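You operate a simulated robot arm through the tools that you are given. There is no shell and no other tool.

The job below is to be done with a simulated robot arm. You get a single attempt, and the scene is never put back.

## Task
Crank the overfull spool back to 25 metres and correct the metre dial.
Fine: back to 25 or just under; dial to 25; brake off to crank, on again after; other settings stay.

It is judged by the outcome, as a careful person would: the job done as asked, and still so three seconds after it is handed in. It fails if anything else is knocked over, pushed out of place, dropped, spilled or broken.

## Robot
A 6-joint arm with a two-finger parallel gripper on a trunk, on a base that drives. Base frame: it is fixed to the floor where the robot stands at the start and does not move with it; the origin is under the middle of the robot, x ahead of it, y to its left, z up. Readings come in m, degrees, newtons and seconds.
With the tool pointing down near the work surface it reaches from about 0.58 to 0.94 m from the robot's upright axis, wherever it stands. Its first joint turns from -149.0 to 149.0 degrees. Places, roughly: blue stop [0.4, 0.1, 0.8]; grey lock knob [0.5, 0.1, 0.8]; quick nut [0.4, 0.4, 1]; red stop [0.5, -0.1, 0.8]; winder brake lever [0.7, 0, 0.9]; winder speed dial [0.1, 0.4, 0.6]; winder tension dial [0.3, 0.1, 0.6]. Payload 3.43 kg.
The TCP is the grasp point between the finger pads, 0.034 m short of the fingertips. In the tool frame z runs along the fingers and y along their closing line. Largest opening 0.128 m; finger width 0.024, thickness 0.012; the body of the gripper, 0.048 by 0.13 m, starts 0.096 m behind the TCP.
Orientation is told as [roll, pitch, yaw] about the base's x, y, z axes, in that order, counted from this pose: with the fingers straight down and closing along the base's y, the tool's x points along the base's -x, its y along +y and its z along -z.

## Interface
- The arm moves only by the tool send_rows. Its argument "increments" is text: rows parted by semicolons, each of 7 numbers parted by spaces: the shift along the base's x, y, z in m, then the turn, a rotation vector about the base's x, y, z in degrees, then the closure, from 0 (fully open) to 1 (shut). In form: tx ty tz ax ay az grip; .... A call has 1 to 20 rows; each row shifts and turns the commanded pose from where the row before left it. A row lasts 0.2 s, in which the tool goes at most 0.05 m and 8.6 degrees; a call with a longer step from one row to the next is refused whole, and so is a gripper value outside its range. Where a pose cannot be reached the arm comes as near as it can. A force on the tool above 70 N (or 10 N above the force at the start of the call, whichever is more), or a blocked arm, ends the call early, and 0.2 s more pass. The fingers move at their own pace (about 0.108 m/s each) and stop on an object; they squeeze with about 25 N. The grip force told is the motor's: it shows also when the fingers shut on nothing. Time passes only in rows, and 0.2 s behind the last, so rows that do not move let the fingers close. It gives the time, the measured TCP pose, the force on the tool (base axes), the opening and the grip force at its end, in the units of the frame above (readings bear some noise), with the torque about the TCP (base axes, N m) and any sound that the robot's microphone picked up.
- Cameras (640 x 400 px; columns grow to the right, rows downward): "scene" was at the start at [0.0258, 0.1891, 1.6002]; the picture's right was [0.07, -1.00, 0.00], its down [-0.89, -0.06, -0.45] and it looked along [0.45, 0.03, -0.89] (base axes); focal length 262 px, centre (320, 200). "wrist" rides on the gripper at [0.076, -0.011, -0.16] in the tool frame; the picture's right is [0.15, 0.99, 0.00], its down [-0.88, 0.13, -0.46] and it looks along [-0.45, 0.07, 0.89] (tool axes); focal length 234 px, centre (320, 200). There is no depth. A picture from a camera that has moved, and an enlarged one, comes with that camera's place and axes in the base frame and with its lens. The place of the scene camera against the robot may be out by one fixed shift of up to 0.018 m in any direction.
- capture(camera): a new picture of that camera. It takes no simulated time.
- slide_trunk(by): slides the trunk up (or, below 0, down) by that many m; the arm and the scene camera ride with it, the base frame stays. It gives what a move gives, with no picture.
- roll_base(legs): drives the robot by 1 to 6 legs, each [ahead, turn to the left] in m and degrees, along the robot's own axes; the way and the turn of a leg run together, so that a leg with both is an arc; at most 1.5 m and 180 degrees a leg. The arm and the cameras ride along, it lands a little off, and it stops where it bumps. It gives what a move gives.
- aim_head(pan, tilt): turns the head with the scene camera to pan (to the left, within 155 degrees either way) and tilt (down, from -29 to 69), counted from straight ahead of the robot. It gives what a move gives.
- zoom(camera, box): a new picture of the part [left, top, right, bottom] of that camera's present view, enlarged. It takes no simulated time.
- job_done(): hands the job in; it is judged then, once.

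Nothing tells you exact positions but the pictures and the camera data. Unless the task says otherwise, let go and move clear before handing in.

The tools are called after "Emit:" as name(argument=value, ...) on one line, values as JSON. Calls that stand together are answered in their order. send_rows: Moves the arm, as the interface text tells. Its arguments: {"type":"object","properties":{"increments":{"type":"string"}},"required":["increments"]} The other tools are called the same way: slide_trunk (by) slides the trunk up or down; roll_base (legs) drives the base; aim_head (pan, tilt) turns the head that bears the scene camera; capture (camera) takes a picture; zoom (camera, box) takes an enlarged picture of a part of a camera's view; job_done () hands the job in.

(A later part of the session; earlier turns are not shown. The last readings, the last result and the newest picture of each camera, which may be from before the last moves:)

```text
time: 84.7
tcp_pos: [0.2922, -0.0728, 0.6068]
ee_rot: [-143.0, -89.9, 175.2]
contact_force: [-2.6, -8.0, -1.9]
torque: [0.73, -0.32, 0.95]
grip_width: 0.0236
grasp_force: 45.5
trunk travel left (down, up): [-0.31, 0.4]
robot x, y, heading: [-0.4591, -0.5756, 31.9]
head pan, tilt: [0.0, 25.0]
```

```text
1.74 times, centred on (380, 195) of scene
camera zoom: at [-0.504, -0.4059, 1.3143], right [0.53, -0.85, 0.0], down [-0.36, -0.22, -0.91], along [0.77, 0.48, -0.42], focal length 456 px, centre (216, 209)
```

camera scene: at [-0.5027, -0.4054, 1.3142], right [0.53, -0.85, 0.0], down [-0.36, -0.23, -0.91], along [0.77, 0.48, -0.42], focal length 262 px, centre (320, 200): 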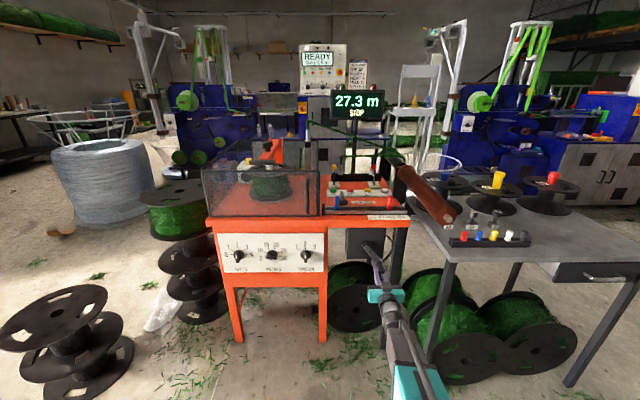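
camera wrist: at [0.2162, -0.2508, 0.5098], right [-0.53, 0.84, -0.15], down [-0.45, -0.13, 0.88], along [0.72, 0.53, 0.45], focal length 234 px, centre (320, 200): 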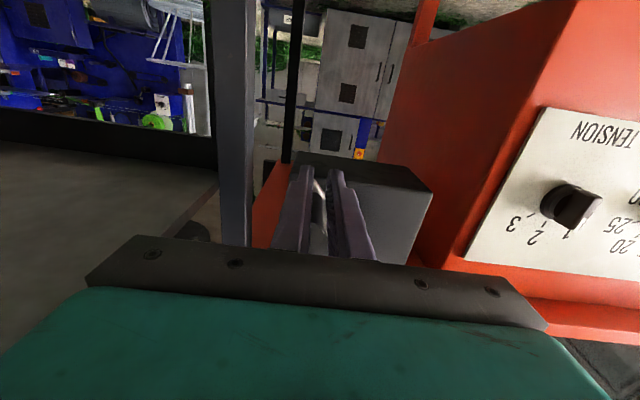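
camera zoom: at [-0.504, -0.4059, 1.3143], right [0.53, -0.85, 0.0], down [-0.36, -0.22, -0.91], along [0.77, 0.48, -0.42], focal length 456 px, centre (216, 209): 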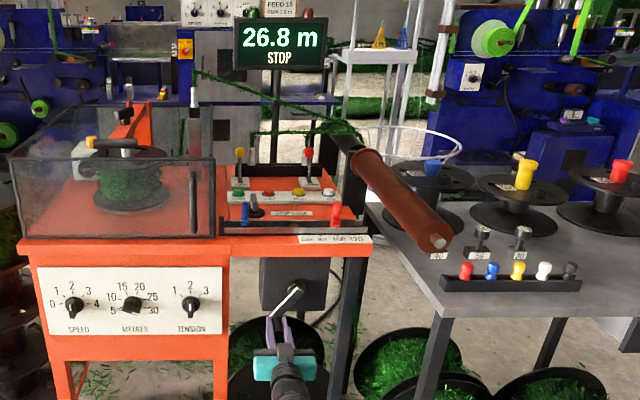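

The reading is 26.8, and a fit through the grip points gives hub centre e=0.2686, z=0.673 and R=0.084. I'll continue clockwise up the left side on that circle.

Emit:
send_rows(increments="-0.0069 0.0111 0.0104 0 0 0 0.95;-0.0052 0.0084 0.0146 0 0 0 0.95;-0.0034 0.0055 0.0162 0 0 0 0.95")

Emit:
send_rows(increments="-0.0016 0.0026 0.0173 0 0 0 0.95;0.0003 -0.0005 0.0176 0 0 0 0.95")

Emit:
zoom(camera="wrist", box=[220, 120, 420, 260])

Emit:
zoom(camera="scene", box=[310, 80, 450, 310])

```text
time: 85.5
tcp_pos: [0.2752, -0.0482, 0.6463]
ee_rot: [-46.3, -89.8, 78.4]
contact_force: [17.6, 5.6, -4.8]
torque: [0.56, -0.13, 0.79]
grip_width: 0.0241
grasp_force: 44.6
trunk travel left (down, up): [-0.31, 0.4]
robot x, y, heading: [-0.4622, -0.5726, 31.9]
head pan, tilt: [0.0, 25.0]
```

```text
time: 86.1
tcp_pos: [0.2731, -0.0439, 0.6834]
ee_rot: [-87.7, -89.8, 120.3]
contact_force: [-8.7, 9.2, -7.0]
torque: [0.31, 0.31, 0.37]
grip_width: 0.0239
grasp_force: 44.3
trunk travel left (down, up): [-0.31, 0.4]
robot x, y, heading: [-0.459, -0.5734, 32.4]
head pan, tilt: [0.0, 25.0]
```

```text
2.86 times, centred on (320, 190) of wrist
camera zoom: at [0.1446, -0.1389, 0.6069], right [-0.53, 0.84, -0.15], down [-0.46, -0.13, 0.88], along [0.72, 0.53, 0.45], focal length 669 px, centre (320, 229)
```

zoom: 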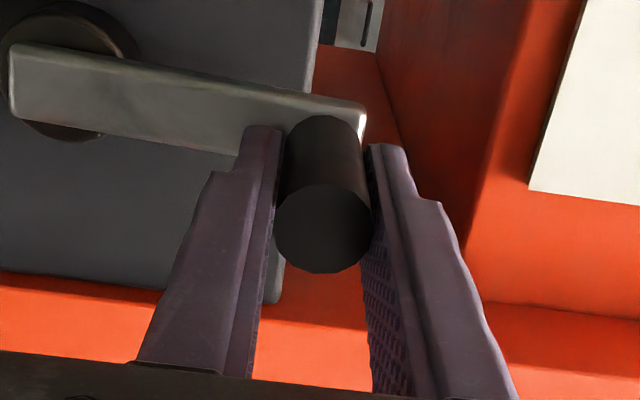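

```text
1.74 times, centred on (380, 195) of scene
camera zoom: at [-0.5043, -0.4047, 1.3141], right [0.53, -0.85, 0.0], down [-0.36, -0.23, -0.91], along [0.77, 0.48, -0.42], focal length 456 px, centre (216, 209)
```

zoom: 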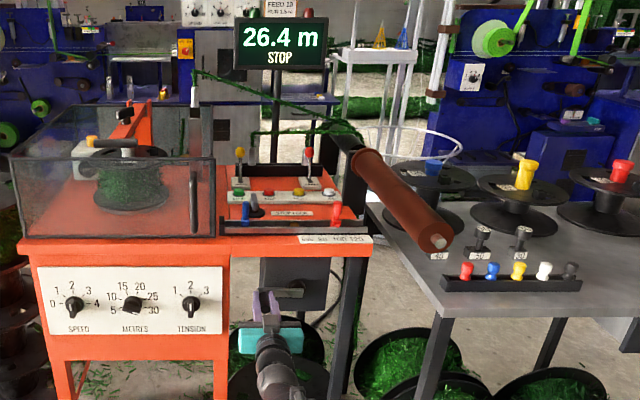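

Now 26.4 and still well gripped. Continuing clockwise over the top.

Emit:
send_rows(increments="0.0023 -0.0036 0.015 0 0 0 0.95;0.0041 -0.0065 0.0158 0 0 0 0.95;0.0057 -0.0092 0.0139 0 0 0 0.95")

Emit:
send_rows(increments="0.0071 -0.0114 0.0112 0 0 0 0.95;0.0082 -0.0131 0.0083 0 0 0 0.95;0.009 -0.0143 0.0048 0 0 0 0.95")

Emit:
zoom(camera="wrist", box=[220, 120, 420, 260])

Emit:
zoom(camera="scene", box=[310, 80, 450, 310])

```text
time: 86.9
tcp_pos: [0.2833, -0.0602, 0.737]
ee_rot: [-162.6, -89.0, -165.0]
contact_force: [-25.0, 37.0, 31.6]
torque: [0.68, 0.17, -0.01]
grip_width: 0.0237
grasp_force: 45.0
trunk travel left (down, up): [-0.31, 0.4]
robot x, y, heading: [-0.4651, -0.5748, 32.0]
head pan, tilt: [0.0, 25.0]
```

```text
time: 87.7
tcp_pos: [0.3109, -0.1049, 0.7576]
ee_rot: [-177.5, -89.2, -150.2]
contact_force: [-10.1, -0.4, 27.9]
torque: [0.62, -0.78, 0.9]
grip_width: 0.0235
grasp_force: 44.8
trunk travel left (down, up): [-0.31, 0.4]
robot x, y, heading: [-0.4626, -0.5755, 32.3]
head pan, tilt: [0.0, 25.0]
```

```text
2.86 times, centred on (320, 190) of wrist
camera zoom: at [0.1839, -0.1988, 0.6792], right [-0.53, 0.84, -0.15], down [-0.47, -0.14, 0.87], along [0.71, 0.53, 0.46], focal length 669 px, centre (320, 229)
```

zoom: 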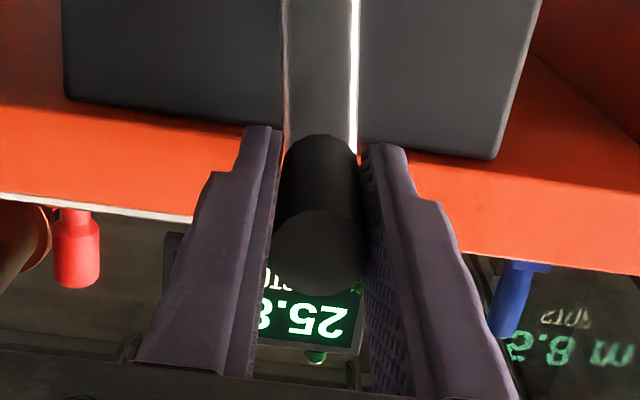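

```text
1.74 times, centred on (380, 195) of scene
camera zoom: at [-0.5078, -0.4071, 1.3142], right [0.53, -0.85, 0.0], down [-0.35, -0.22, -0.91], along [0.77, 0.48, -0.42], focal length 456 px, centre (216, 209)
```

zoom: 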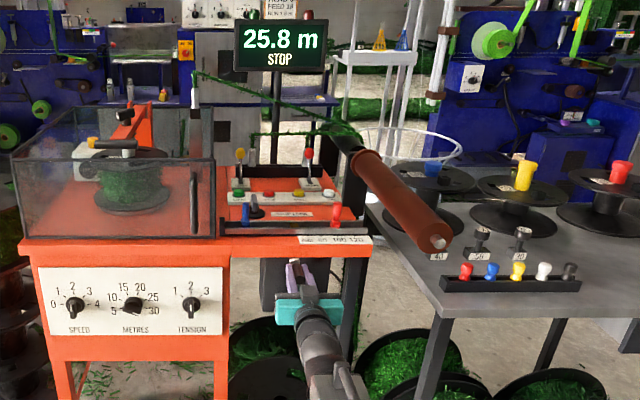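

25.8 at the top. The rate is about 2.5 m per turn, so roughly 110–120° remains. I'll continue down the right side in stages.

Emit:
send_rows(increments="0.0087 -0.014 0.0052 0 0 0 0.95;0.0093 -0.0149 -0.0024 0 0 0 0.95;0.0089 -0.0142 -0.0061 0 0 0 0.95;0.0080 -0.0127 -0.0094 0 0 0 0.95")

Emit:
zoom(camera="wrist", box=[220, 120, 420, 260])

Emit:
zoom(camera="scene", box=[310, 80, 450, 310])

```text
time: 88.7
tcp_pos: [0.3476, -0.1598, 0.738]
ee_rot: [-114.9, -90.0, 147.2]
contact_force: [1.8, 8.3, -0.7]
torque: [0.82, -0.5, 1.06]
grip_width: 0.024
grasp_force: 45.1
trunk travel left (down, up): [-0.31, 0.4]
robot x, y, heading: [-0.4602, -0.5736, 32.2]
head pan, tilt: [0.0, 25.0]
```

```text
2.86 times, centred on (320, 190) of wrist
camera zoom: at [0.2193, -0.2543, 0.6618], right [-0.53, 0.84, -0.15], down [-0.46, -0.13, 0.88], along [0.72, 0.53, 0.45], focal length 669 px, centre (320, 229)
```

zoom: 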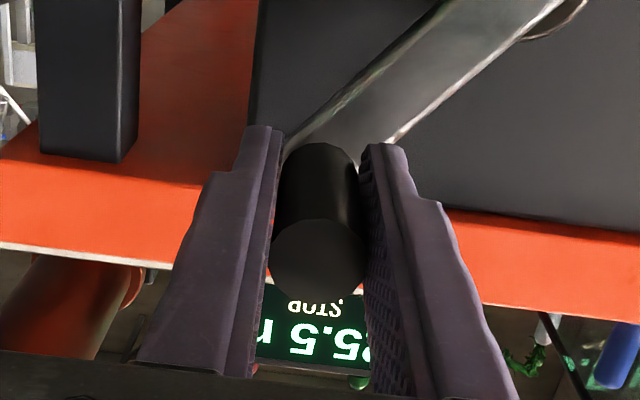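

```text
1.74 times, centred on (380, 195) of scene
camera zoom: at [-0.5041, -0.405, 1.314], right [0.53, -0.85, 0.0], down [-0.36, -0.23, -0.91], along [0.77, 0.48, -0.42], focal length 456 px, centre (216, 209)
```

zoom: 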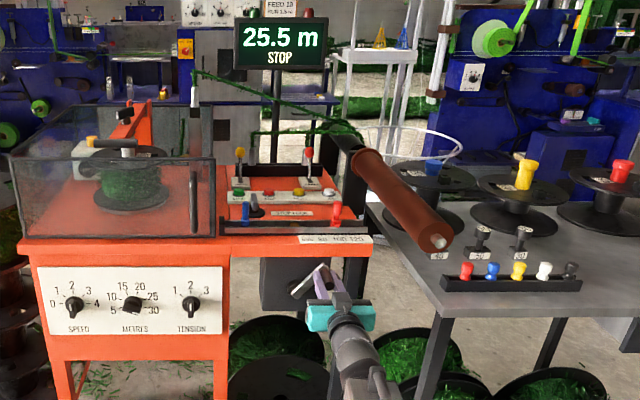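

25.5 now. Continuing down the right side, and then I'll slow down.

Emit:
send_rows(increments="0.0068 -0.0109 -0.011 0 0 0 0.95;0.0052 -0.0084 -0.0142 0 0 0 0.95;0.0036 -0.0057 -0.0162 0 0 0 0.95;0.0016 -0.0026 -0.0175 0 0 0 0.95")

Emit:
zoom(camera="wrist", box=[220, 120, 420, 260])

Emit:
zoom(camera="scene", box=[310, 80, 450, 310])

```text
time: 89.7
tcp_pos: [0.3642, -0.1874, 0.6817]
ee_rot: [-126.5, -89.8, 158.8]
contact_force: [-2.5, 17.2, 4.0]
torque: [0.33, 0.29, 0.63]
grip_width: 0.0238
grasp_force: 45.1
trunk travel left (down, up): [-0.31, 0.4]
robot x, y, heading: [-0.4623, -0.5755, 32.3]
head pan, tilt: [0.0, 25.0]
```

```text
2.86 times, centred on (320, 190) of wrist
camera zoom: at [0.2355, -0.2821, 0.6049], right [-0.53, 0.84, -0.15], down [-0.46, -0.13, 0.88], along [0.72, 0.53, 0.45], focal length 669 px, centre (320, 229)
```

zoom: 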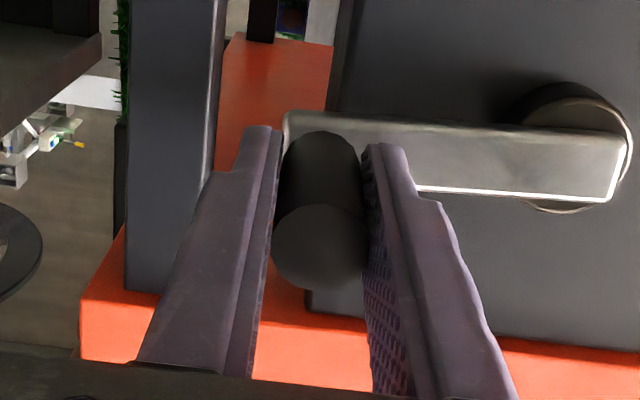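

```text
1.74 times, centred on (380, 195) of scene
camera zoom: at [-0.5047, -0.4047, 1.3141], right [0.53, -0.85, 0.0], down [-0.36, -0.23, -0.91], along [0.77, 0.48, -0.42], focal length 456 px, centre (216, 209)
```

zoom: 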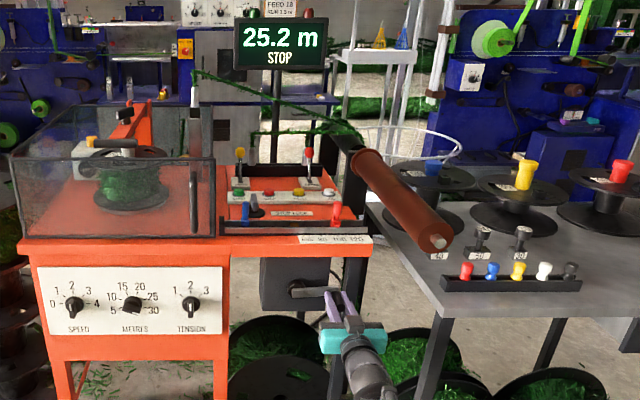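

25.2 now. I'll go another 24°.

Emit:
send_rows(increments="-0.0003 0.0005 -0.0177 0 0 0 0.95;-0.0023 0.0036 -0.0173 0 0 0 0.95")

Emit:
zoom(camera="wrist", box=[220, 120, 420, 260])

Emit:
zoom(camera="scene", box=[310, 80, 410, 130])

```text
time: 90.3
tcp_pos: [0.3611, -0.1835, 0.6486]
ee_rot: [-145.6, -89.8, 177.6]
contact_force: [-2.4, 5.4, 7.2]
torque: [0.66, -0.24, 1.17]
grip_width: 0.024
grasp_force: 45.0
trunk travel left (down, up): [-0.31, 0.4]
robot x, y, heading: [-0.4659, -0.5749, 32.1]
head pan, tilt: [0.0, 25.0]
```

```text
2.86 times, centred on (320, 190) of wrist
camera zoom: at [0.2332, -0.2788, 0.5713], right [-0.53, 0.84, -0.15], down [-0.46, -0.13, 0.88], along [0.72, 0.53, 0.45], focal length 669 px, centre (320, 229)
```

zoom: 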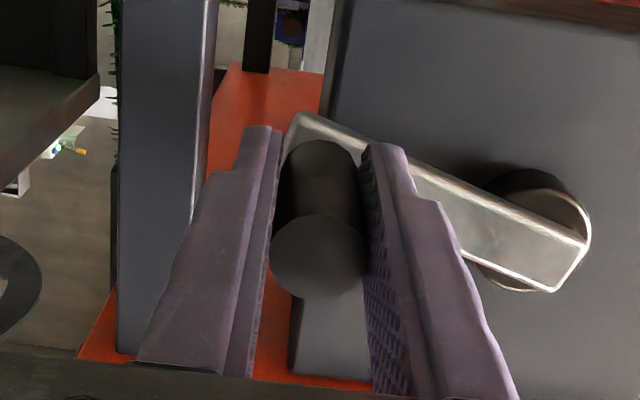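

```text
6.40 times, centred on (360, 105) of scene
camera zoom: at [-0.505, -0.4057, 1.3143], right [0.53, -0.85, 0.0], down [-0.36, -0.22, -0.91], along [0.77, 0.48, -0.42], focal length 1678 px, centre (64, 808)
```

zoom: 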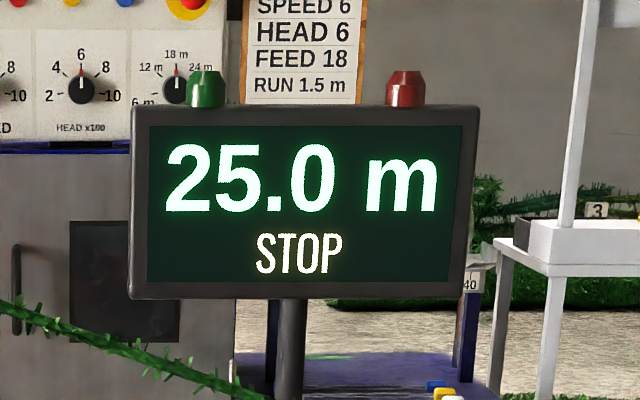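

25.0 is showing, but it could be slightly above. I'll nudge on in about 6° steps until it is just under.

Emit:
send_rows(increments="-0.0019 0.003 -0.0082 0 0 0 0.95")

Emit:
zoom(camera="scene", box=[310, 80, 410, 130])

```text
time: 90.7
tcp_pos: [0.36, -0.1824, 0.6387]
ee_rot: [-165.7, -89.9, -162.4]
contact_force: [-4.8, -8.3, 2.7]
torque: [0.98, -0.81, 1.32]
grip_width: 0.0238
grasp_force: 44.7
trunk travel left (down, up): [-0.31, 0.4]
robot x, y, heading: [-0.4644, -0.5739, 32.1]
head pan, tilt: [0.0, 25.0]
```

```text
6.40 times, centred on (360, 105) of scene
camera zoom: at [-0.5049, -0.4063, 1.3143], right [0.53, -0.85, 0.0], down [-0.36, -0.22, -0.91], along [0.77, 0.48, -0.42], focal length 1678 px, centre (64, 808)
```

zoom: 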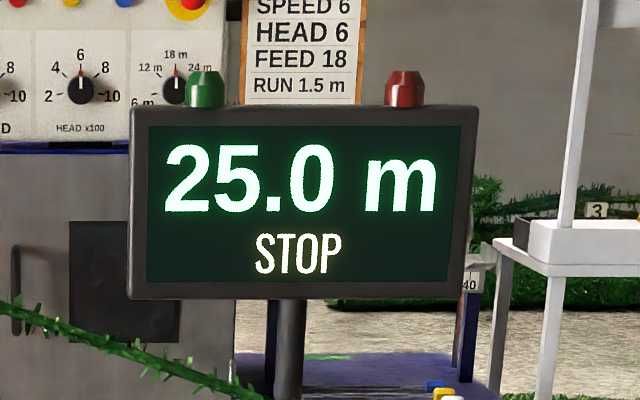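

Emit:
send_rows(increments="-0.0023 0.0036 -0.0077 0 0 0 0.95")

Emit:
zoom(camera="scene", box=[310, 80, 410, 130])

Emit:
zoom(camera="wrist", box=[220, 120, 420, 260])

```text
time: 91.1
tcp_pos: [0.3592, -0.1792, 0.6303]
ee_rot: [175.8, -90.0, -143.7]
contact_force: [-2.7, -14.4, -0.2]
torque: [0.96, -0.64, 1.37]
grip_width: 0.0239
grasp_force: 45.3
trunk travel left (down, up): [-0.31, 0.4]
robot x, y, heading: [-0.4649, -0.5738, 31.9]
head pan, tilt: [0.0, 25.0]
```

```text
6.40 times, centred on (360, 105) of scene
camera zoom: at [-0.5044, -0.4066, 1.3143], right [0.53, -0.85, 0.0], down [-0.36, -0.22, -0.91], along [0.77, 0.48, -0.42], focal length 1678 px, centre (64, 808)
```

zoom: 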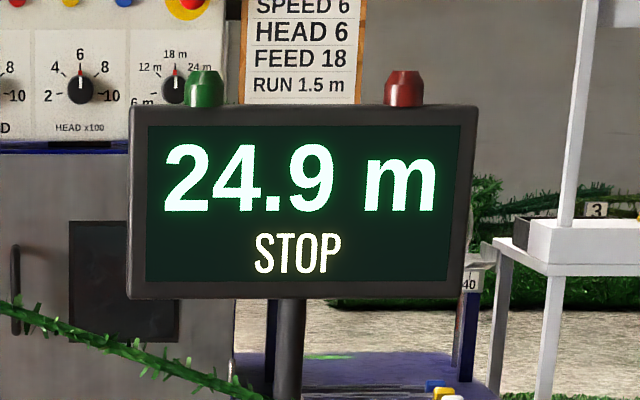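

```text
2.86 times, centred on (320, 190) of wrist
camera zoom: at [0.2296, -0.2733, 0.5541], right [-0.52, 0.84, -0.15], down [-0.46, -0.13, 0.88], along [0.72, 0.53, 0.45], focal length 669 px, centre (320, 229)
```

zoom: 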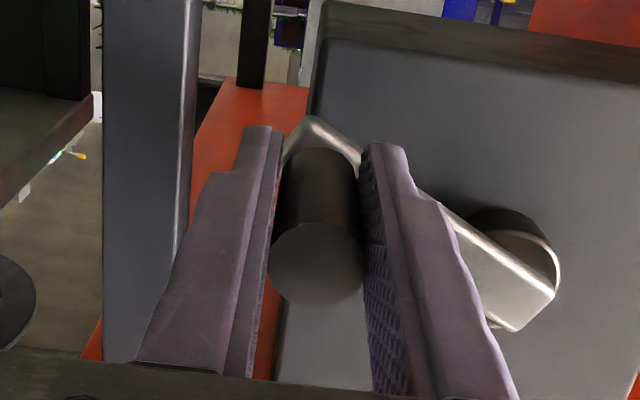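

24.9 is just under 25. I'll release the handle and back straight off, then check that the reading holds.

Emit:
send_rows(increments="0 0 0 0 0 0 0.75;0 0 0 0 0 0 0.55;0 0 0 0 0 0 0.5;-0.02 -0.0125 0 0 0 0 0.5;-0.02 -0.0125 0 0 0 0 0.5;-0.02 -0.0125 0 0 0 0 0.5")

Emit:
roll_base(legs=[[-0.12, 0]])

Emit:
capture(camera="scene")

Emit:
zoom(camera="scene", box=[310, 80, 410, 140])

Emit:
zoom(camera="scene", box=[220, 220, 330, 280])

```text
time: 92.5
tcp_pos: [0.298, -0.2138, 0.6309]
ee_rot: [-134.6, -89.9, 166.7]
contact_force: [0.2, -0.4, -0.3]
torque: [-0.02, 0.03, -0.02]
grip_width: 0.064
grasp_force: 0.1
trunk travel left (down, up): [-0.31, 0.4]
robot x, y, heading: [-0.4623, -0.5754, 32.3]
head pan, tilt: [0.0, 25.0]
```

```text
time: 93.8
tcp_pos: [0.1972, -0.2778, 0.6315]
ee_rot: [-135.2, -89.9, 167.4]
contact_force: [-0.5, -0.2, 0.2]
torque: [-0.03, -0.01, 0.0]
grip_width: 0.0641
grasp_force: 0.0
trunk travel left (down, up): [-0.31, 0.4]
robot x, y, heading: [-0.5684, -0.6371, 32.1]
head pan, tilt: [0.0, 25.0]
```

```text
taken
camera scene: at [-0.6058, -0.4694, 1.3142], right [0.53, -0.85, 0.0], down [-0.36, -0.23, -0.91], along [0.77, 0.48, -0.42], focal length 262 px, centre (320, 200)
```

scene: 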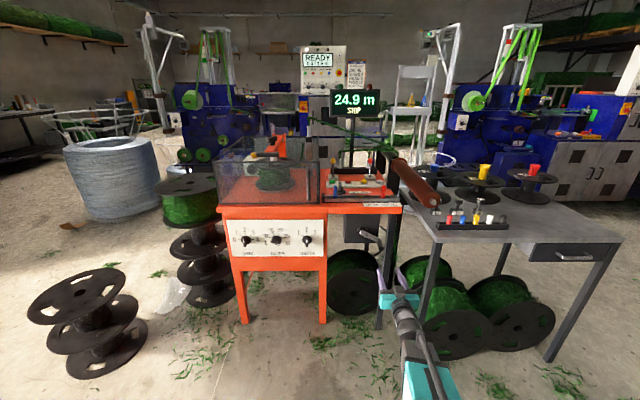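

```text
6.40 times, centred on (360, 110) of scene
camera zoom: at [-0.6058, -0.4694, 1.3142], right [0.53, -0.85, 0.0], down [-0.36, -0.23, -0.91], along [0.77, 0.48, -0.42], focal length 1678 px, centre (64, 776)
```

zoom: 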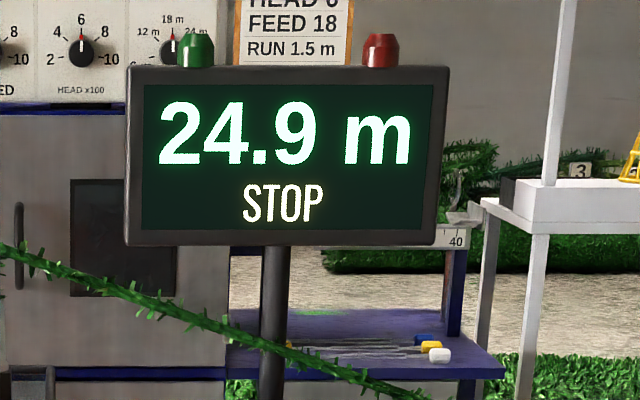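

```text
5.82 times, centred on (275, 250) of scene
camera zoom: at [-0.6058, -0.4694, 1.3142], right [0.53, -0.85, 0.0], down [-0.36, -0.23, -0.91], along [0.77, 0.48, -0.42], focal length 1526 px, centre (582, -91)
```

zoom: 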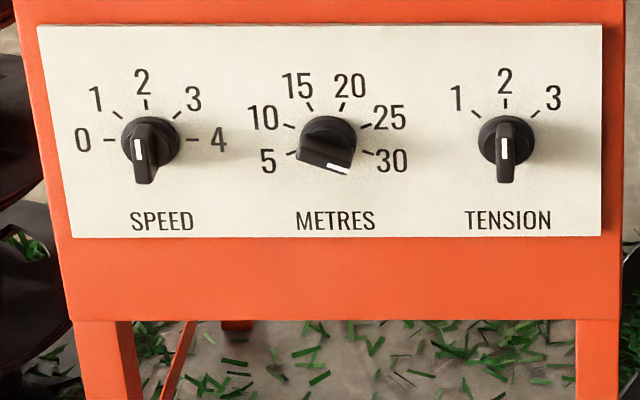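

The reading holds at 24.9. The METRES pointer sits on 30 and needs to go 45° counter-clockwise to 25. I'll shift the arm left and reposition the base a little left and forward.

Emit:
send_rows(increments="-0.0265 0.0424 0 0 0 0 0.5;-0.0265 0.0424 0 0 0 0 0.5;-0.0265 0.0424 0 0 0 0 0.5;-0.0265 0.0424 0 0 0 0 0.5;-0.0265 0.0424 0 0 0 0 0.5;-0.0265 0.0424 0 0 0 0 0.5")

Emit:
roll_base(legs=[[0, 30], [0.22, 0], [0, -30]])

Emit:
capture(camera="wrist")

Emit:
capture(camera="scene")

```text
time: 95.2
tcp_pos: [0.0362, -0.0229, 0.6291]
ee_rot: [-138.9, -89.9, 171.0]
contact_force: [-1.2, -0.8, 0.7]
torque: [0.03, -0.01, 0.03]
grip_width: 0.064
grasp_force: 0.1
trunk travel left (down, up): [-0.31, 0.4]
robot x, y, heading: [-0.5605, -0.641, 31.9]
head pan, tilt: [0.0, 25.0]
```

```text
time: 100.9
tcp_pos: [0.1402, 0.1702, 0.6293]
ee_rot: [-133.0, -89.9, 165.0]
contact_force: [0.9, 0.4, -0.2]
torque: [0.06, 0.01, -0.01]
grip_width: 0.0642
grasp_force: 0.2
trunk travel left (down, up): [-0.31, 0.4]
robot x, y, heading: [-0.4586, -0.455, 32.3]
head pan, tilt: [0.0, 25.0]
```

```text
taken
camera wrist: at [0.0114, 0.0751, 0.5524], right [-0.53, 0.84, -0.15], down [-0.46, -0.13, 0.88], along [0.72, 0.53, 0.45], focal length 234 px, centre (320, 200)
```

wrist: 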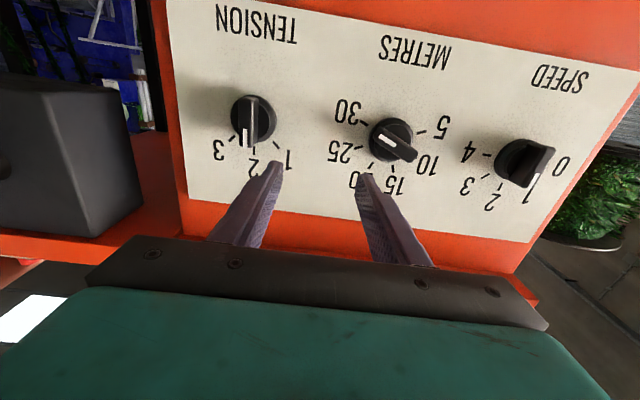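

```text
taken
camera scene: at [-0.4994, -0.2845, 1.3142], right [0.54, -0.84, 0.0], down [-0.36, -0.23, -0.91], along [0.76, 0.49, -0.42], focal length 262 px, centre (320, 200)
```

scene: 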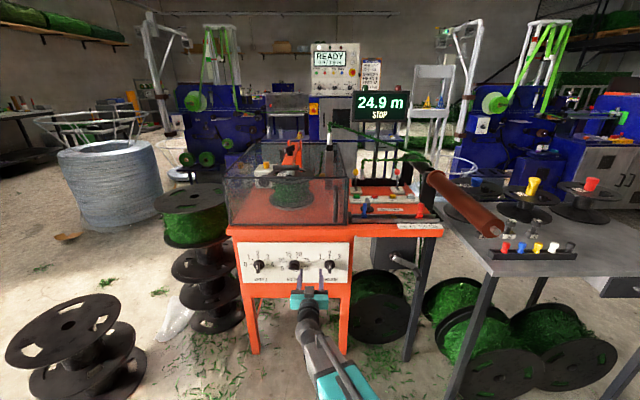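

The wrist camera now sees the dials directly, though upside down. I'll zoom in on METRES.

Emit:
zoom(camera="wrist", box=[310, 70, 470, 190])

```text
3.33 times, centred on (390, 130) of wrist
camera zoom: at [0.0114, 0.0751, 0.5524], right [-0.53, 0.84, -0.15], down [-0.46, -0.13, 0.88], along [0.72, 0.53, 0.45], focal length 781 px, centre (87, 433)
```

zoom: 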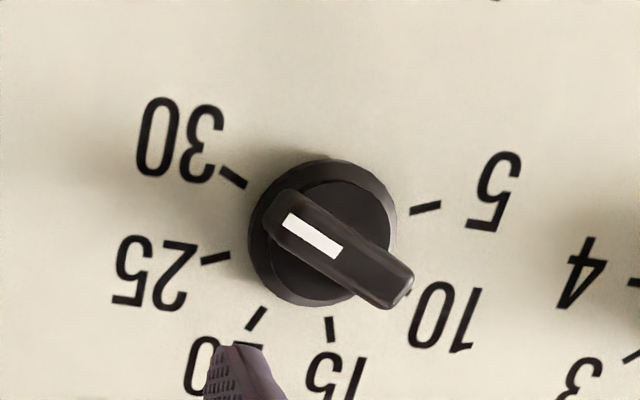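

METRES points exactly at 30, and 25 is 45° counter-clockwise. The knob centre is near e=-0.15, z=0.60. I'll centre the tool on it and roll it 67.5° so the fingers close across the pointer bar.

Emit:
send_rows(increments="-0.021 0.0337 -0.0137 0 0 0 0.5;-0.021 0.0337 -0.0137 0 0 0 0.5;0 0 0 -7.15 -4.47 0 0.5;0 0 0 -7.15 -4.47 0 0.5;0 0 0 -7.15 -4.47 0 0.5;0 0 0 -7.15 -4.47 0 0.5;0 0 0 -7.15 -4.47 0 0.5;0 0 0 -7.15 -4.47 0 0.5;0 0 0 -7.15 -4.47 0 0.5;0 0 0 -7.15 -4.47 0 0.5")

Emit:
capture(camera="wrist")

Emit:
zoom(camera="scene", box=[230, 220, 360, 320])

```text
time: 103.1
tcp_pos: [0.0981, 0.2364, 0.6006]
ee_rot: [-90.0, -22.3, 122.0]
contact_force: [-0.1, 0.4, -0.3]
torque: [-0.01, 0.0, 0.01]
grip_width: 0.064
grasp_force: 0.0
trunk travel left (down, up): [-0.31, 0.4]
robot x, y, heading: [-0.4587, -0.4543, 32.4]
head pan, tilt: [0.0, 25.0]
```

```text
taken
camera wrist: at [0.0026, 0.0888, 0.5824], right [-0.13, 0.2, -0.97], down [-0.85, 0.49, 0.21], along [0.52, 0.85, 0.11], focal length 234 px, centre (320, 200)
```

wrist: 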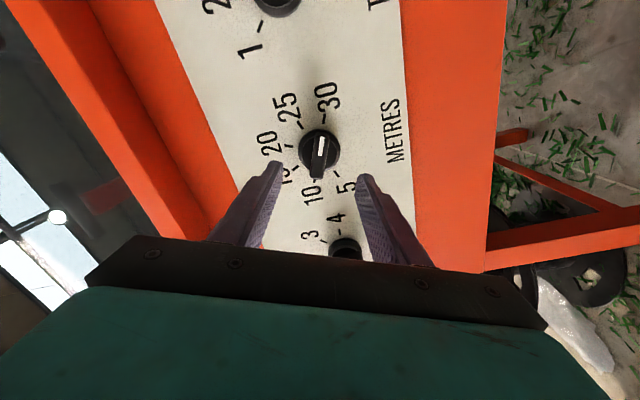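

```text
4.00 times, centred on (295, 270) of scene
camera zoom: at [-0.4996, -0.2845, 1.3142], right [0.54, -0.84, 0.0], down [-0.36, -0.23, -0.91], along [0.77, 0.49, -0.42], focal length 1049 px, centre (420, -80)
```

zoom: 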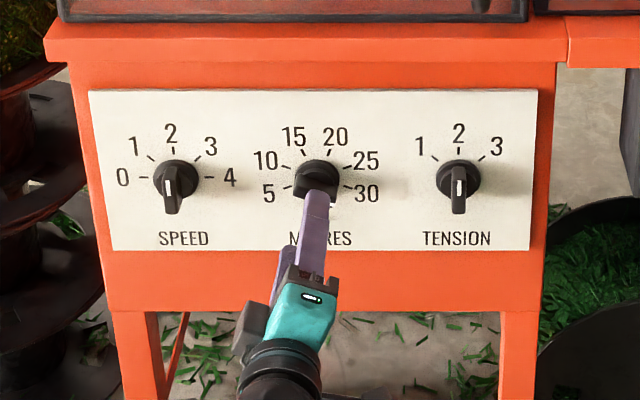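

Emit:
zoom(camera="wrist", box=[260, 90, 380, 190])

```text
4.00 times, centred on (320, 140) of wrist
camera zoom: at [0.0026, 0.0888, 0.5824], right [-0.13, 0.2, -0.97], down [-0.85, 0.49, 0.21], along [0.52, 0.85, 0.11], focal length 937 px, centre (320, 440)
```

zoom: 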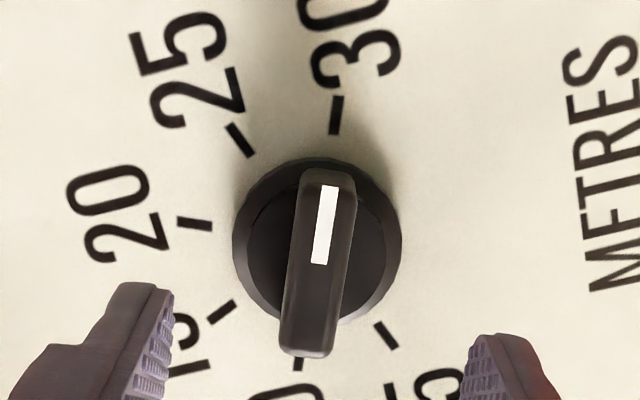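

The tool axis passes right through the knob and the bar lies across the gap. I'll advance 7 cm so the fingertips straddle the bar.

Emit:
send_rows(increments="0.02 0.0125 0 0 0 0 0.5;0.02 0.0125 0 0 0 0 0.5;0.019 0.0118 0.0005 0 0 0 0.5;0 0 0 0 0 0 0.5")

Emit:
capture(camera="wrist")

Emit:
zoom(camera="scene", box=[260, 240, 330, 290])

```text
time: 104.1
tcp_pos: [0.1575, 0.2745, 0.6015]
ee_rot: [-89.8, -22.3, 122.2]
contact_force: [-6.3, -8.2, -2.4]
torque: [-0.37, 0.19, 0.11]
grip_width: 0.0644
grasp_force: 0.2
trunk travel left (down, up): [-0.31, 0.4]
robot x, y, heading: [-0.4567, -0.4548, 32.6]
head pan, tilt: [0.0, 25.0]
```

```text
taken
camera wrist: at [0.062, 0.1261, 0.5825], right [-0.13, 0.2, -0.97], down [-0.84, 0.49, 0.22], along [0.52, 0.85, 0.11], focal length 234 px, centre (320, 200)
```

wrist: 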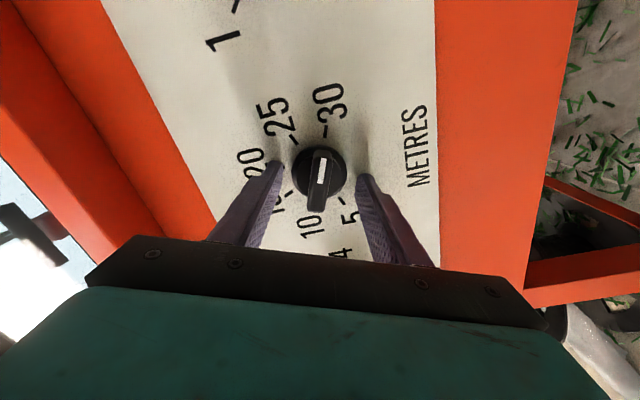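

```text
8.00 times, centred on (295, 265) of scene
camera zoom: at [-0.4999, -0.2848, 1.3142], right [0.54, -0.84, 0.0], down [-0.36, -0.23, -0.91], along [0.77, 0.49, -0.42], focal length 2098 px, centre (520, -320)
```

zoom: 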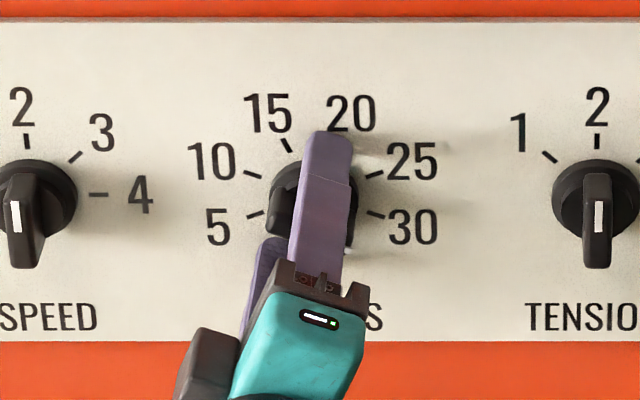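

The fingertips touched the panel face, so the panel is a bit nearer than I thought. I'll back off 13 mm so they clear the round base, then close on the bar.

Emit:
send_rows(increments="-0.011 -0.0069 0 0 0 0 0.5;0 0 0 0 0 0 0.65;0 0 0 0 0 0 0.8;0 0 0 0 0 0 0.95;0 0 0 0 0 0 0.95")

Emit:
zoom(camera="wrist", box=[240, 90, 400, 210])

Emit:
zoom(camera="scene", box=[260, 240, 330, 290])

```text
time: 105.3
tcp_pos: [0.1472, 0.2674, 0.603]
ee_rot: [-89.9, -22.4, 122.1]
contact_force: [4.2, 3.4, 7.7]
torque: [-0.25, 0.33, -0.28]
grip_width: 0.0148
grasp_force: 45.0
trunk travel left (down, up): [-0.31, 0.4]
robot x, y, heading: [-0.4592, -0.4534, 32.5]
head pan, tilt: [0.0, 25.0]
```

```text
3.33 times, centred on (320, 150) of wrist
camera zoom: at [0.0515, 0.1197, 0.5836], right [-0.13, 0.21, -0.97], down [-0.84, 0.49, 0.22], along [0.52, 0.85, 0.11], focal length 781 px, centre (320, 367)
```

zoom: 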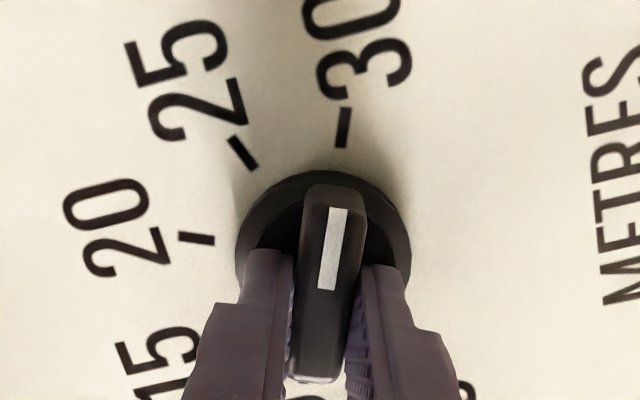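

```text
8.00 times, centred on (295, 265) of scene
camera zoom: at [-0.4998, -0.285, 1.3144], right [0.54, -0.84, 0.0], down [-0.36, -0.23, -0.91], along [0.77, 0.49, -0.42], focal length 2098 px, centre (520, -320)
```

zoom: 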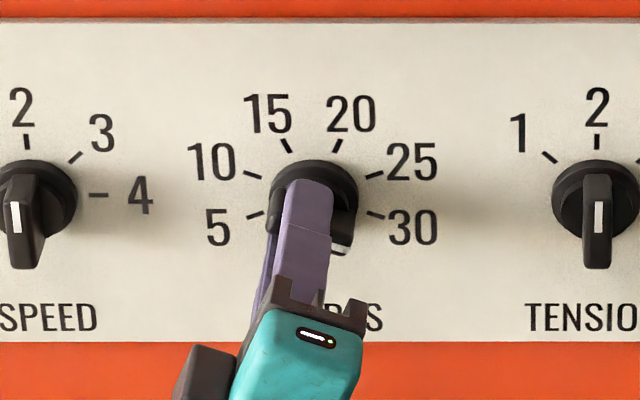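

The bar is gripped at 15 mm. I'll roll the tool 22.5° counter-clockwise and check that the knob follows.

Emit:
send_rows(increments="0 0 0 -6.36 -3.98 0 0.95;0 0 0 -6.36 -3.98 0 0.95;0 0 0 -6.36 -3.98 0 0.95")

Emit:
zoom(camera="wrist", box=[240, 90, 400, 210])

```text
time: 106.1
tcp_pos: [0.1464, 0.2674, 0.601]
ee_rot: [-89.9, 0.2, 122.2]
contact_force: [9.3, 12.8, -1.3]
torque: [0.33, -0.48, -0.46]
grip_width: 0.0145
grasp_force: 44.5
trunk travel left (down, up): [-0.31, 0.4]
robot x, y, heading: [-0.458, -0.4542, 32.2]
head pan, tilt: [0.0, 25.0]
```

```text
3.33 times, centred on (320, 150) of wrist
camera zoom: at [0.0522, 0.1187, 0.6123], right [0.08, -0.13, -0.99], down [-0.85, 0.5, -0.13], along [0.51, 0.86, -0.07], focal length 781 px, centre (320, 367)
```

zoom: 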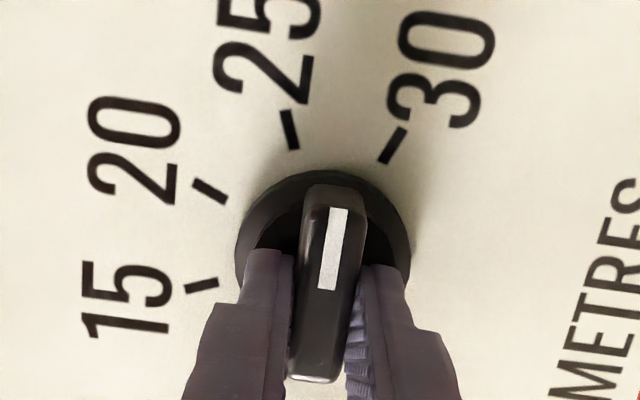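

The knob follows; it's halfway. Rolling the remaining 22.5°.

Emit:
send_rows(increments="0 0 0 -6.36 -3.98 0 0.95;0 0 0 -6.36 -3.98 0 0.95;0 0 0 -6.36 -3.98 0 0.95")

Emit:
zoom(camera="wrist", box=[240, 90, 400, 210])

Emit:
zoom(camera="scene", box=[260, 240, 330, 290])

```text
time: 106.9
tcp_pos: [0.1471, 0.268, 0.5983]
ee_rot: [-89.5, 22.8, 122.1]
contact_force: [5.6, 7.9, -16.3]
torque: [0.63, -0.76, -0.64]
grip_width: 0.0148
grasp_force: 45.1
trunk travel left (down, up): [-0.31, 0.4]
robot x, y, heading: [-0.4604, -0.4577, 32.4]
head pan, tilt: [0.0, 25.0]
```

```text
3.33 times, centred on (320, 150) of wrist
camera zoom: at [0.047, 0.1272, 0.6389], right [0.27, -0.44, -0.86], down [-0.79, 0.4, -0.46], along [0.55, 0.8, -0.24], focal length 781 px, centre (320, 367)
```

zoom: 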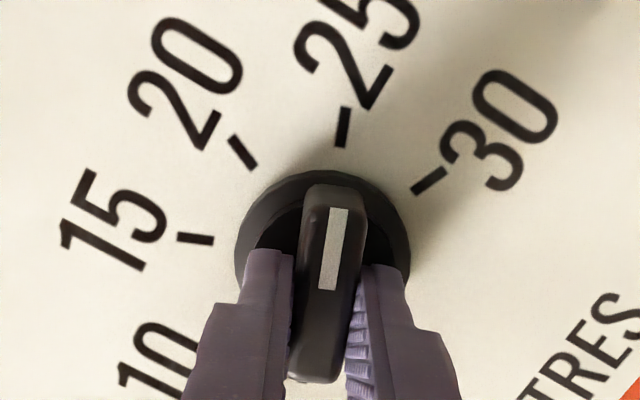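

```text
8.00 times, centred on (295, 265) of scene
camera zoom: at [-0.4981, -0.2827, 1.3138], right [0.54, -0.84, 0.0], down [-0.36, -0.23, -0.91], along [0.76, 0.49, -0.42], focal length 2098 px, centre (520, -320)
```

zoom: 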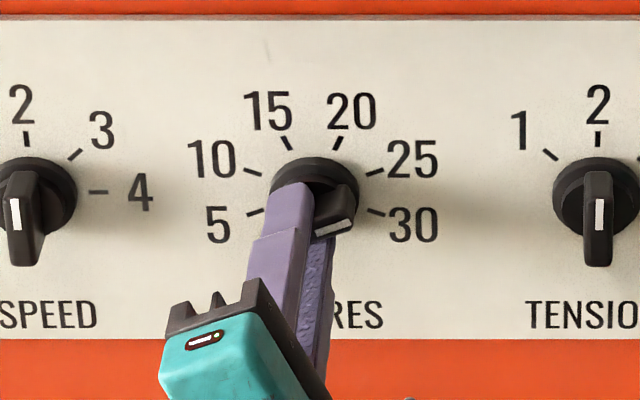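

The 25 tick is now exactly where the 30 tick was against the pointer. I'll open, back straight off, and verify.

Emit:
send_rows(increments="0 0 0 0 0 0 0.85;0 0 0 0 0 0 0.7;0 0 0 0 0 0 0.6;-0.02 -0.0125 0 0 0 0 0.6;-0.02 -0.0125 0 0 0 0 0.6;-0.02 -0.0125 0 0 0 0 0.6")

Emit:
zoom(camera="wrist", box=[240, 90, 400, 210])

Emit:
zoom(camera="scene", box=[230, 220, 360, 320])

```text
time: 108.3
tcp_pos: [0.0861, 0.2273, 0.6023]
ee_rot: [-89.9, 22.5, 122.1]
contact_force: [0.1, -0.3, -0.1]
torque: [0.02, -0.01, 0.03]
grip_width: 0.0511
grasp_force: 0.1
trunk travel left (down, up): [-0.31, 0.4]
robot x, y, heading: [-0.459, -0.4549, 32.6]
head pan, tilt: [0.0, 25.0]
```

```text
3.33 times, centred on (320, 150) of wrist
camera zoom: at [-0.0136, 0.0874, 0.641], right [0.27, -0.44, -0.86], down [-0.79, 0.41, -0.46], along [0.55, 0.8, -0.24], focal length 781 px, centre (320, 367)
```

zoom: 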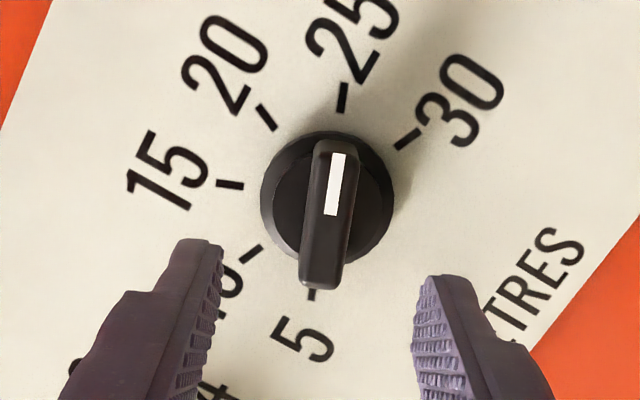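

```text
4.00 times, centred on (295, 270) of scene
camera zoom: at [-0.4995, -0.2845, 1.3142], right [0.54, -0.84, 0.0], down [-0.36, -0.23, -0.91], along [0.76, 0.49, -0.42], focal length 1049 px, centre (420, -80)
```

zoom: 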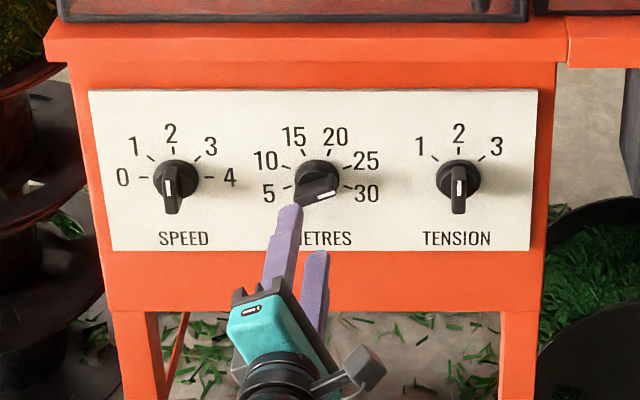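

METRES now reads 25, with SPEED and TENSION untouched. Next is putting the brake back on, so I'll back away, roll the tool level, and raise the trunk.

Emit:
roll_base(legs=[[-0.12, 0]])

Emit:
send_rows(increments="0 0 0 6.815 4.259 0 0.5;0 0 0 6.815 4.259 0 0.5;0 0 0 6.815 4.259 0 0.5;0 0 0 6.815 4.259 0 0.5;0 0 0 6.815 4.259 0 0.5;0 0 0 6.815 4.259 0 0.5;0 0 0 6.815 4.259 0 0.5;0 0 0 6.815 4.259 0 0.5;0 0 0 6.815 4.259 0 0.5;0 0 0 6.815 4.259 0 0.5;0 0 0 6.815 4.259 0 0.5;0 0 0 6.815 4.259 0 0.5;0 0 0 6.815 4.259 0 0.5;0 0 0 6.815 4.259 0 0.5")

Emit:
slide_trunk(by=0.4)

Emit:
send_rows(increments="0.0221 -0.0353 0.02 -4.24 6.78 0 0.45;0.0221 -0.0353 0.02 -4.24 6.78 0 0.45;0.0221 -0.0353 0.02 -4.24 6.78 0 0.45;0.0221 -0.0353 0.02 0 0 5.4 0.45;0.0221 -0.0353 0.02 0 0 5.4 0.45;0.0221 -0.0353 0.02 0 0 0 0.45")

```text
time: 109.6
tcp_pos: [-0.0143, 0.1643, 0.6002]
ee_rot: [-89.9, 22.6, 122.1]
contact_force: [0.3, 0.2, -0.1]
torque: [0.0, -0.02, -0.03]
grip_width: 0.0514
grasp_force: 0.0
trunk travel left (down, up): [-0.31, 0.4]
robot x, y, heading: [-0.556, -0.5184, 32.5]
head pan, tilt: [0.0, 25.0]
```

```text
time: 112.6
tcp_pos: [-0.0141, 0.1642, 0.6015]
ee_rot: [129.7, -89.8, -97.7]
contact_force: [-1.0, -0.6, -0.5]
torque: [0.04, -0.01, 0.0]
grip_width: 0.0638
grasp_force: 0.0
trunk travel left (down, up): [-0.31, 0.4]
robot x, y, heading: [-0.5561, -0.5192, 32.6]
head pan, tilt: [0.0, 25.0]
```

```text
time: 116.5
tcp_pos: [-0.0131, 0.1644, 1.0025]
ee_rot: [174.2, -89.8, -142.2]
contact_force: [0.3, 0.5, -0.4]
torque: [0.03, 0.0, 0.01]
grip_width: 0.0641
grasp_force: 0.0
trunk travel left (down, up): [-0.71, 0.0]
robot x, y, heading: [-0.5595, -0.5166, 32.8]
head pan, tilt: [0.0, 25.0]
```

```text
time: 117.9
tcp_pos: [0.0834, -0.0068, 1.1039]
ee_rot: [-22.7, -66.0, 59.7]
contact_force: [0.1, 0.3, 0.8]
torque: [0.02, 0.01, 0.0]
grip_width: 0.0704
grasp_force: 0.1
out of reach, approached as far as the arm can: row 5, 6
trunk travel left (down, up): [-0.71, 0.0]
robot x, y, heading: [-0.5576, -0.5207, 32.6]
head pan, tilt: [0.0, 25.0]
```

The last rows hit the inner reach limit. I'll extend forward a little so the arm recovers the commanded pose.

Emit:
send_rows(increments="0.03 0.019 0 0 0 0 0.45;0.03 0.019 0 0 0 0 0.45;0 0 0 0 0 0 0.45")

Emit:
capture(camera="wrist")

Emit:
capture(camera="scene")

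```text
time: 118.7
tcp_pos: [0.1427, 0.0329, 1.1027]
ee_rot: [-23.0, -65.9, 59.3]
contact_force: [0.2, -0.2, -0.3]
torque: [0.01, 0.0, 0.01]
grip_width: 0.0708
grasp_force: 0.0
trunk travel left (down, up): [-0.71, 0.0]
robot x, y, heading: [-0.5614, -0.5208, 32.3]
head pan, tilt: [0.0, 25.0]
```

```text
taken
camera wrist: at [0.0114, -0.086, 1.0938], right [-0.63, 0.72, -0.29], down [-0.25, 0.17, 0.95], along [0.73, 0.68, 0.07], focal length 234 px, centre (320, 200)
```

wrist: 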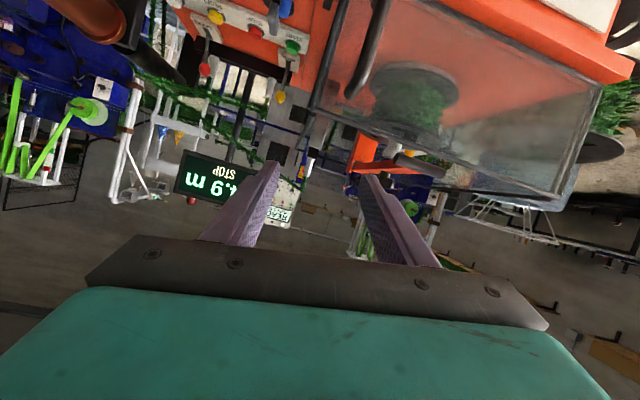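

```text
taken
camera scene: at [-0.6005, -0.3486, 1.7142], right [0.54, -0.84, 0.0], down [-0.36, -0.23, -0.91], along [0.76, 0.49, -0.42], focal length 262 px, centre (320, 200)
```

scene: 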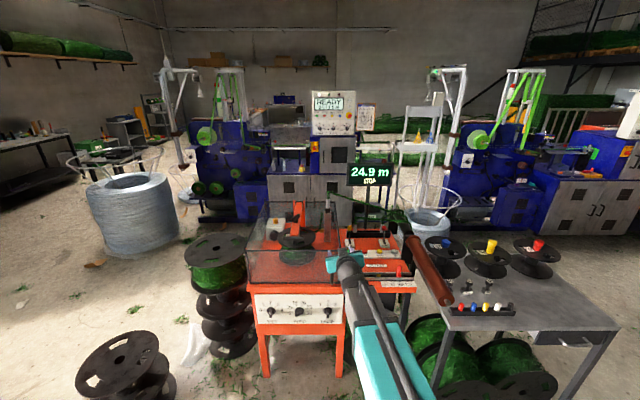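

The tool ended slightly rolled; I'll fix that at the brake. The film on the floor has been in the same spot since the start. Now I'll drive around to the earlier brake pose via a point further back.

Emit:
send_rows(increments="0 0 0 3.79 2.61 -1.86 0.45;0 0 0 3.79 2.61 -1.86 0.45;0 0 0 0 0 0 0.45")

Emit:
roll_base(legs=[[0, 82.3], [0.572, 0], [0, -114.7]])

```text
time: 119.5
tcp_pos: [0.1421, 0.0336, 1.1027]
ee_rot: [-0.4, -68.1, 35.0]
contact_force: [-0.2, -0.7, 0.2]
torque: [0.03, -0.02, -0.02]
grip_width: 0.0704
grasp_force: 0.2
trunk travel left (down, up): [-0.71, 0.0]
robot x, y, heading: [-0.5599, -0.5201, 32.3]
head pan, tilt: [0.0, 25.0]
```

```text
time: 134.6
tcp_pos: [0.0879, 0.0992, 1.1028]
ee_rot: [-0.6, -68.1, 3.6]
contact_force: [-1.1, 0.3, 0.1]
torque: [-0.03, 0.01, -0.02]
grip_width: 0.0703
grasp_force: 0.0
trunk travel left (down, up): [-0.71, 0.0]
robot x, y, heading: [-0.7978, -0.0336, 1.2]
head pan, tilt: [0.0, 25.0]
```

The base is lined up. I'll shift the arm right, correct the tool heading and pitch to the earlier brake values, then drive forward.

Emit:
send_rows(increments="0 -0.04 0.015 0 0 6.6 0.45;0 -0.03 0.015 -0.35 1.97 0 0.45;0 0 0 0 0 0 0.45")

Emit:
roll_base(legs=[[0.56, -0.5]])

Emit:
capture(camera="wrist")

Emit:
aim_head(pan=0, tilt=48)

Emit:
zoom(camera="scene", box=[260, 90, 440, 210])

```text
time: 135.4
tcp_pos: [0.0904, 0.0754, 1.1179]
ee_rot: [-17.3, -69.6, 20.8]
contact_force: [-1.0, 0.6, -0.1]
torque: [-0.01, -0.01, -0.03]
grip_width: 0.0706
grasp_force: 0.1
out of reach, approached as far as the arm can: row 1, 2
trunk travel left (down, up): [-0.71, 0.0]
robot x, y, heading: [-0.7964, -0.0363, 1.0]
head pan, tilt: [0.0, 25.0]
```

```text
time: 138.9
tcp_pos: [0.6472, 0.0836, 1.1173]
ee_rot: [-17.2, -69.5, 20.7]
contact_force: [0.7, -1.4, -0.4]
torque: [-0.02, -0.04, 0.0]
grip_width: 0.0705
grasp_force: 0.0
trunk travel left (down, up): [-0.71, 0.0]
robot x, y, heading: [-0.2378, -0.0281, 1.1]
head pan, tilt: [0.0, 25.0]
```

```text
taken
camera wrist: at [0.4732, 0.0574, 1.1004], right [-0.12, 0.96, -0.24], down [-0.15, 0.22, 0.96], along [0.98, 0.16, 0.12], focal length 234 px, centre (320, 200)
```

wrist: 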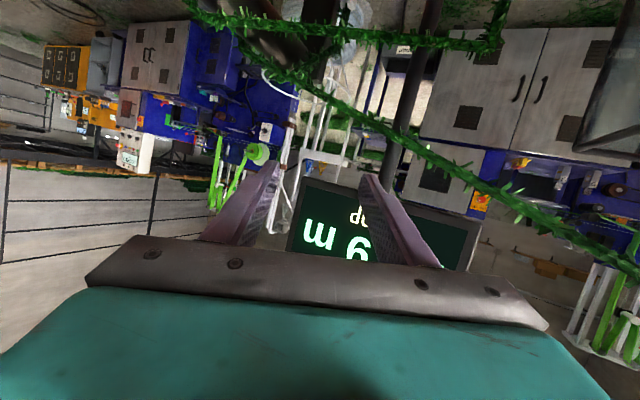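

```text
time: 139.8
tcp_pos: [0.6468, 0.0841, 1.1183]
ee_rot: [-17.3, -69.6, 20.7]
contact_force: [-0.5, -1.1, -0.9]
torque: [-0.02, -0.02, 0.0]
grip_width: 0.0705
grasp_force: 0.1
trunk travel left (down, up): [-0.71, 0.0]
robot x, y, heading: [-0.2384, -0.0184, 0.8]
head pan, tilt: [0.0, 48.0]
```

```text
3.33 times, centred on (350, 150) of scene
camera zoom: at [-0.199, 0.1476, 1.6795], right [0.02, -1.0, 0.0], down [-0.74, -0.01, -0.67], along [0.67, 0.01, -0.74], focal length 874 px, centre (220, 367)
```

zoom: 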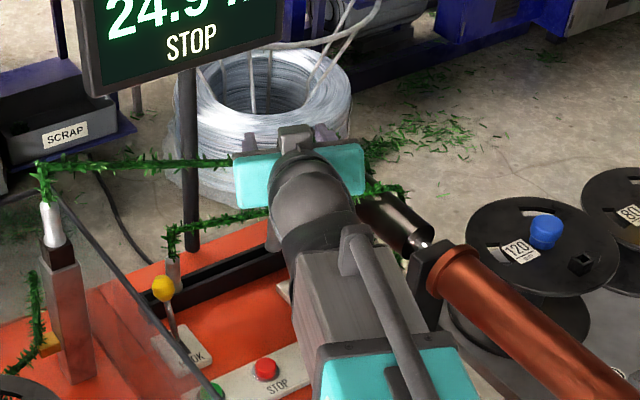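

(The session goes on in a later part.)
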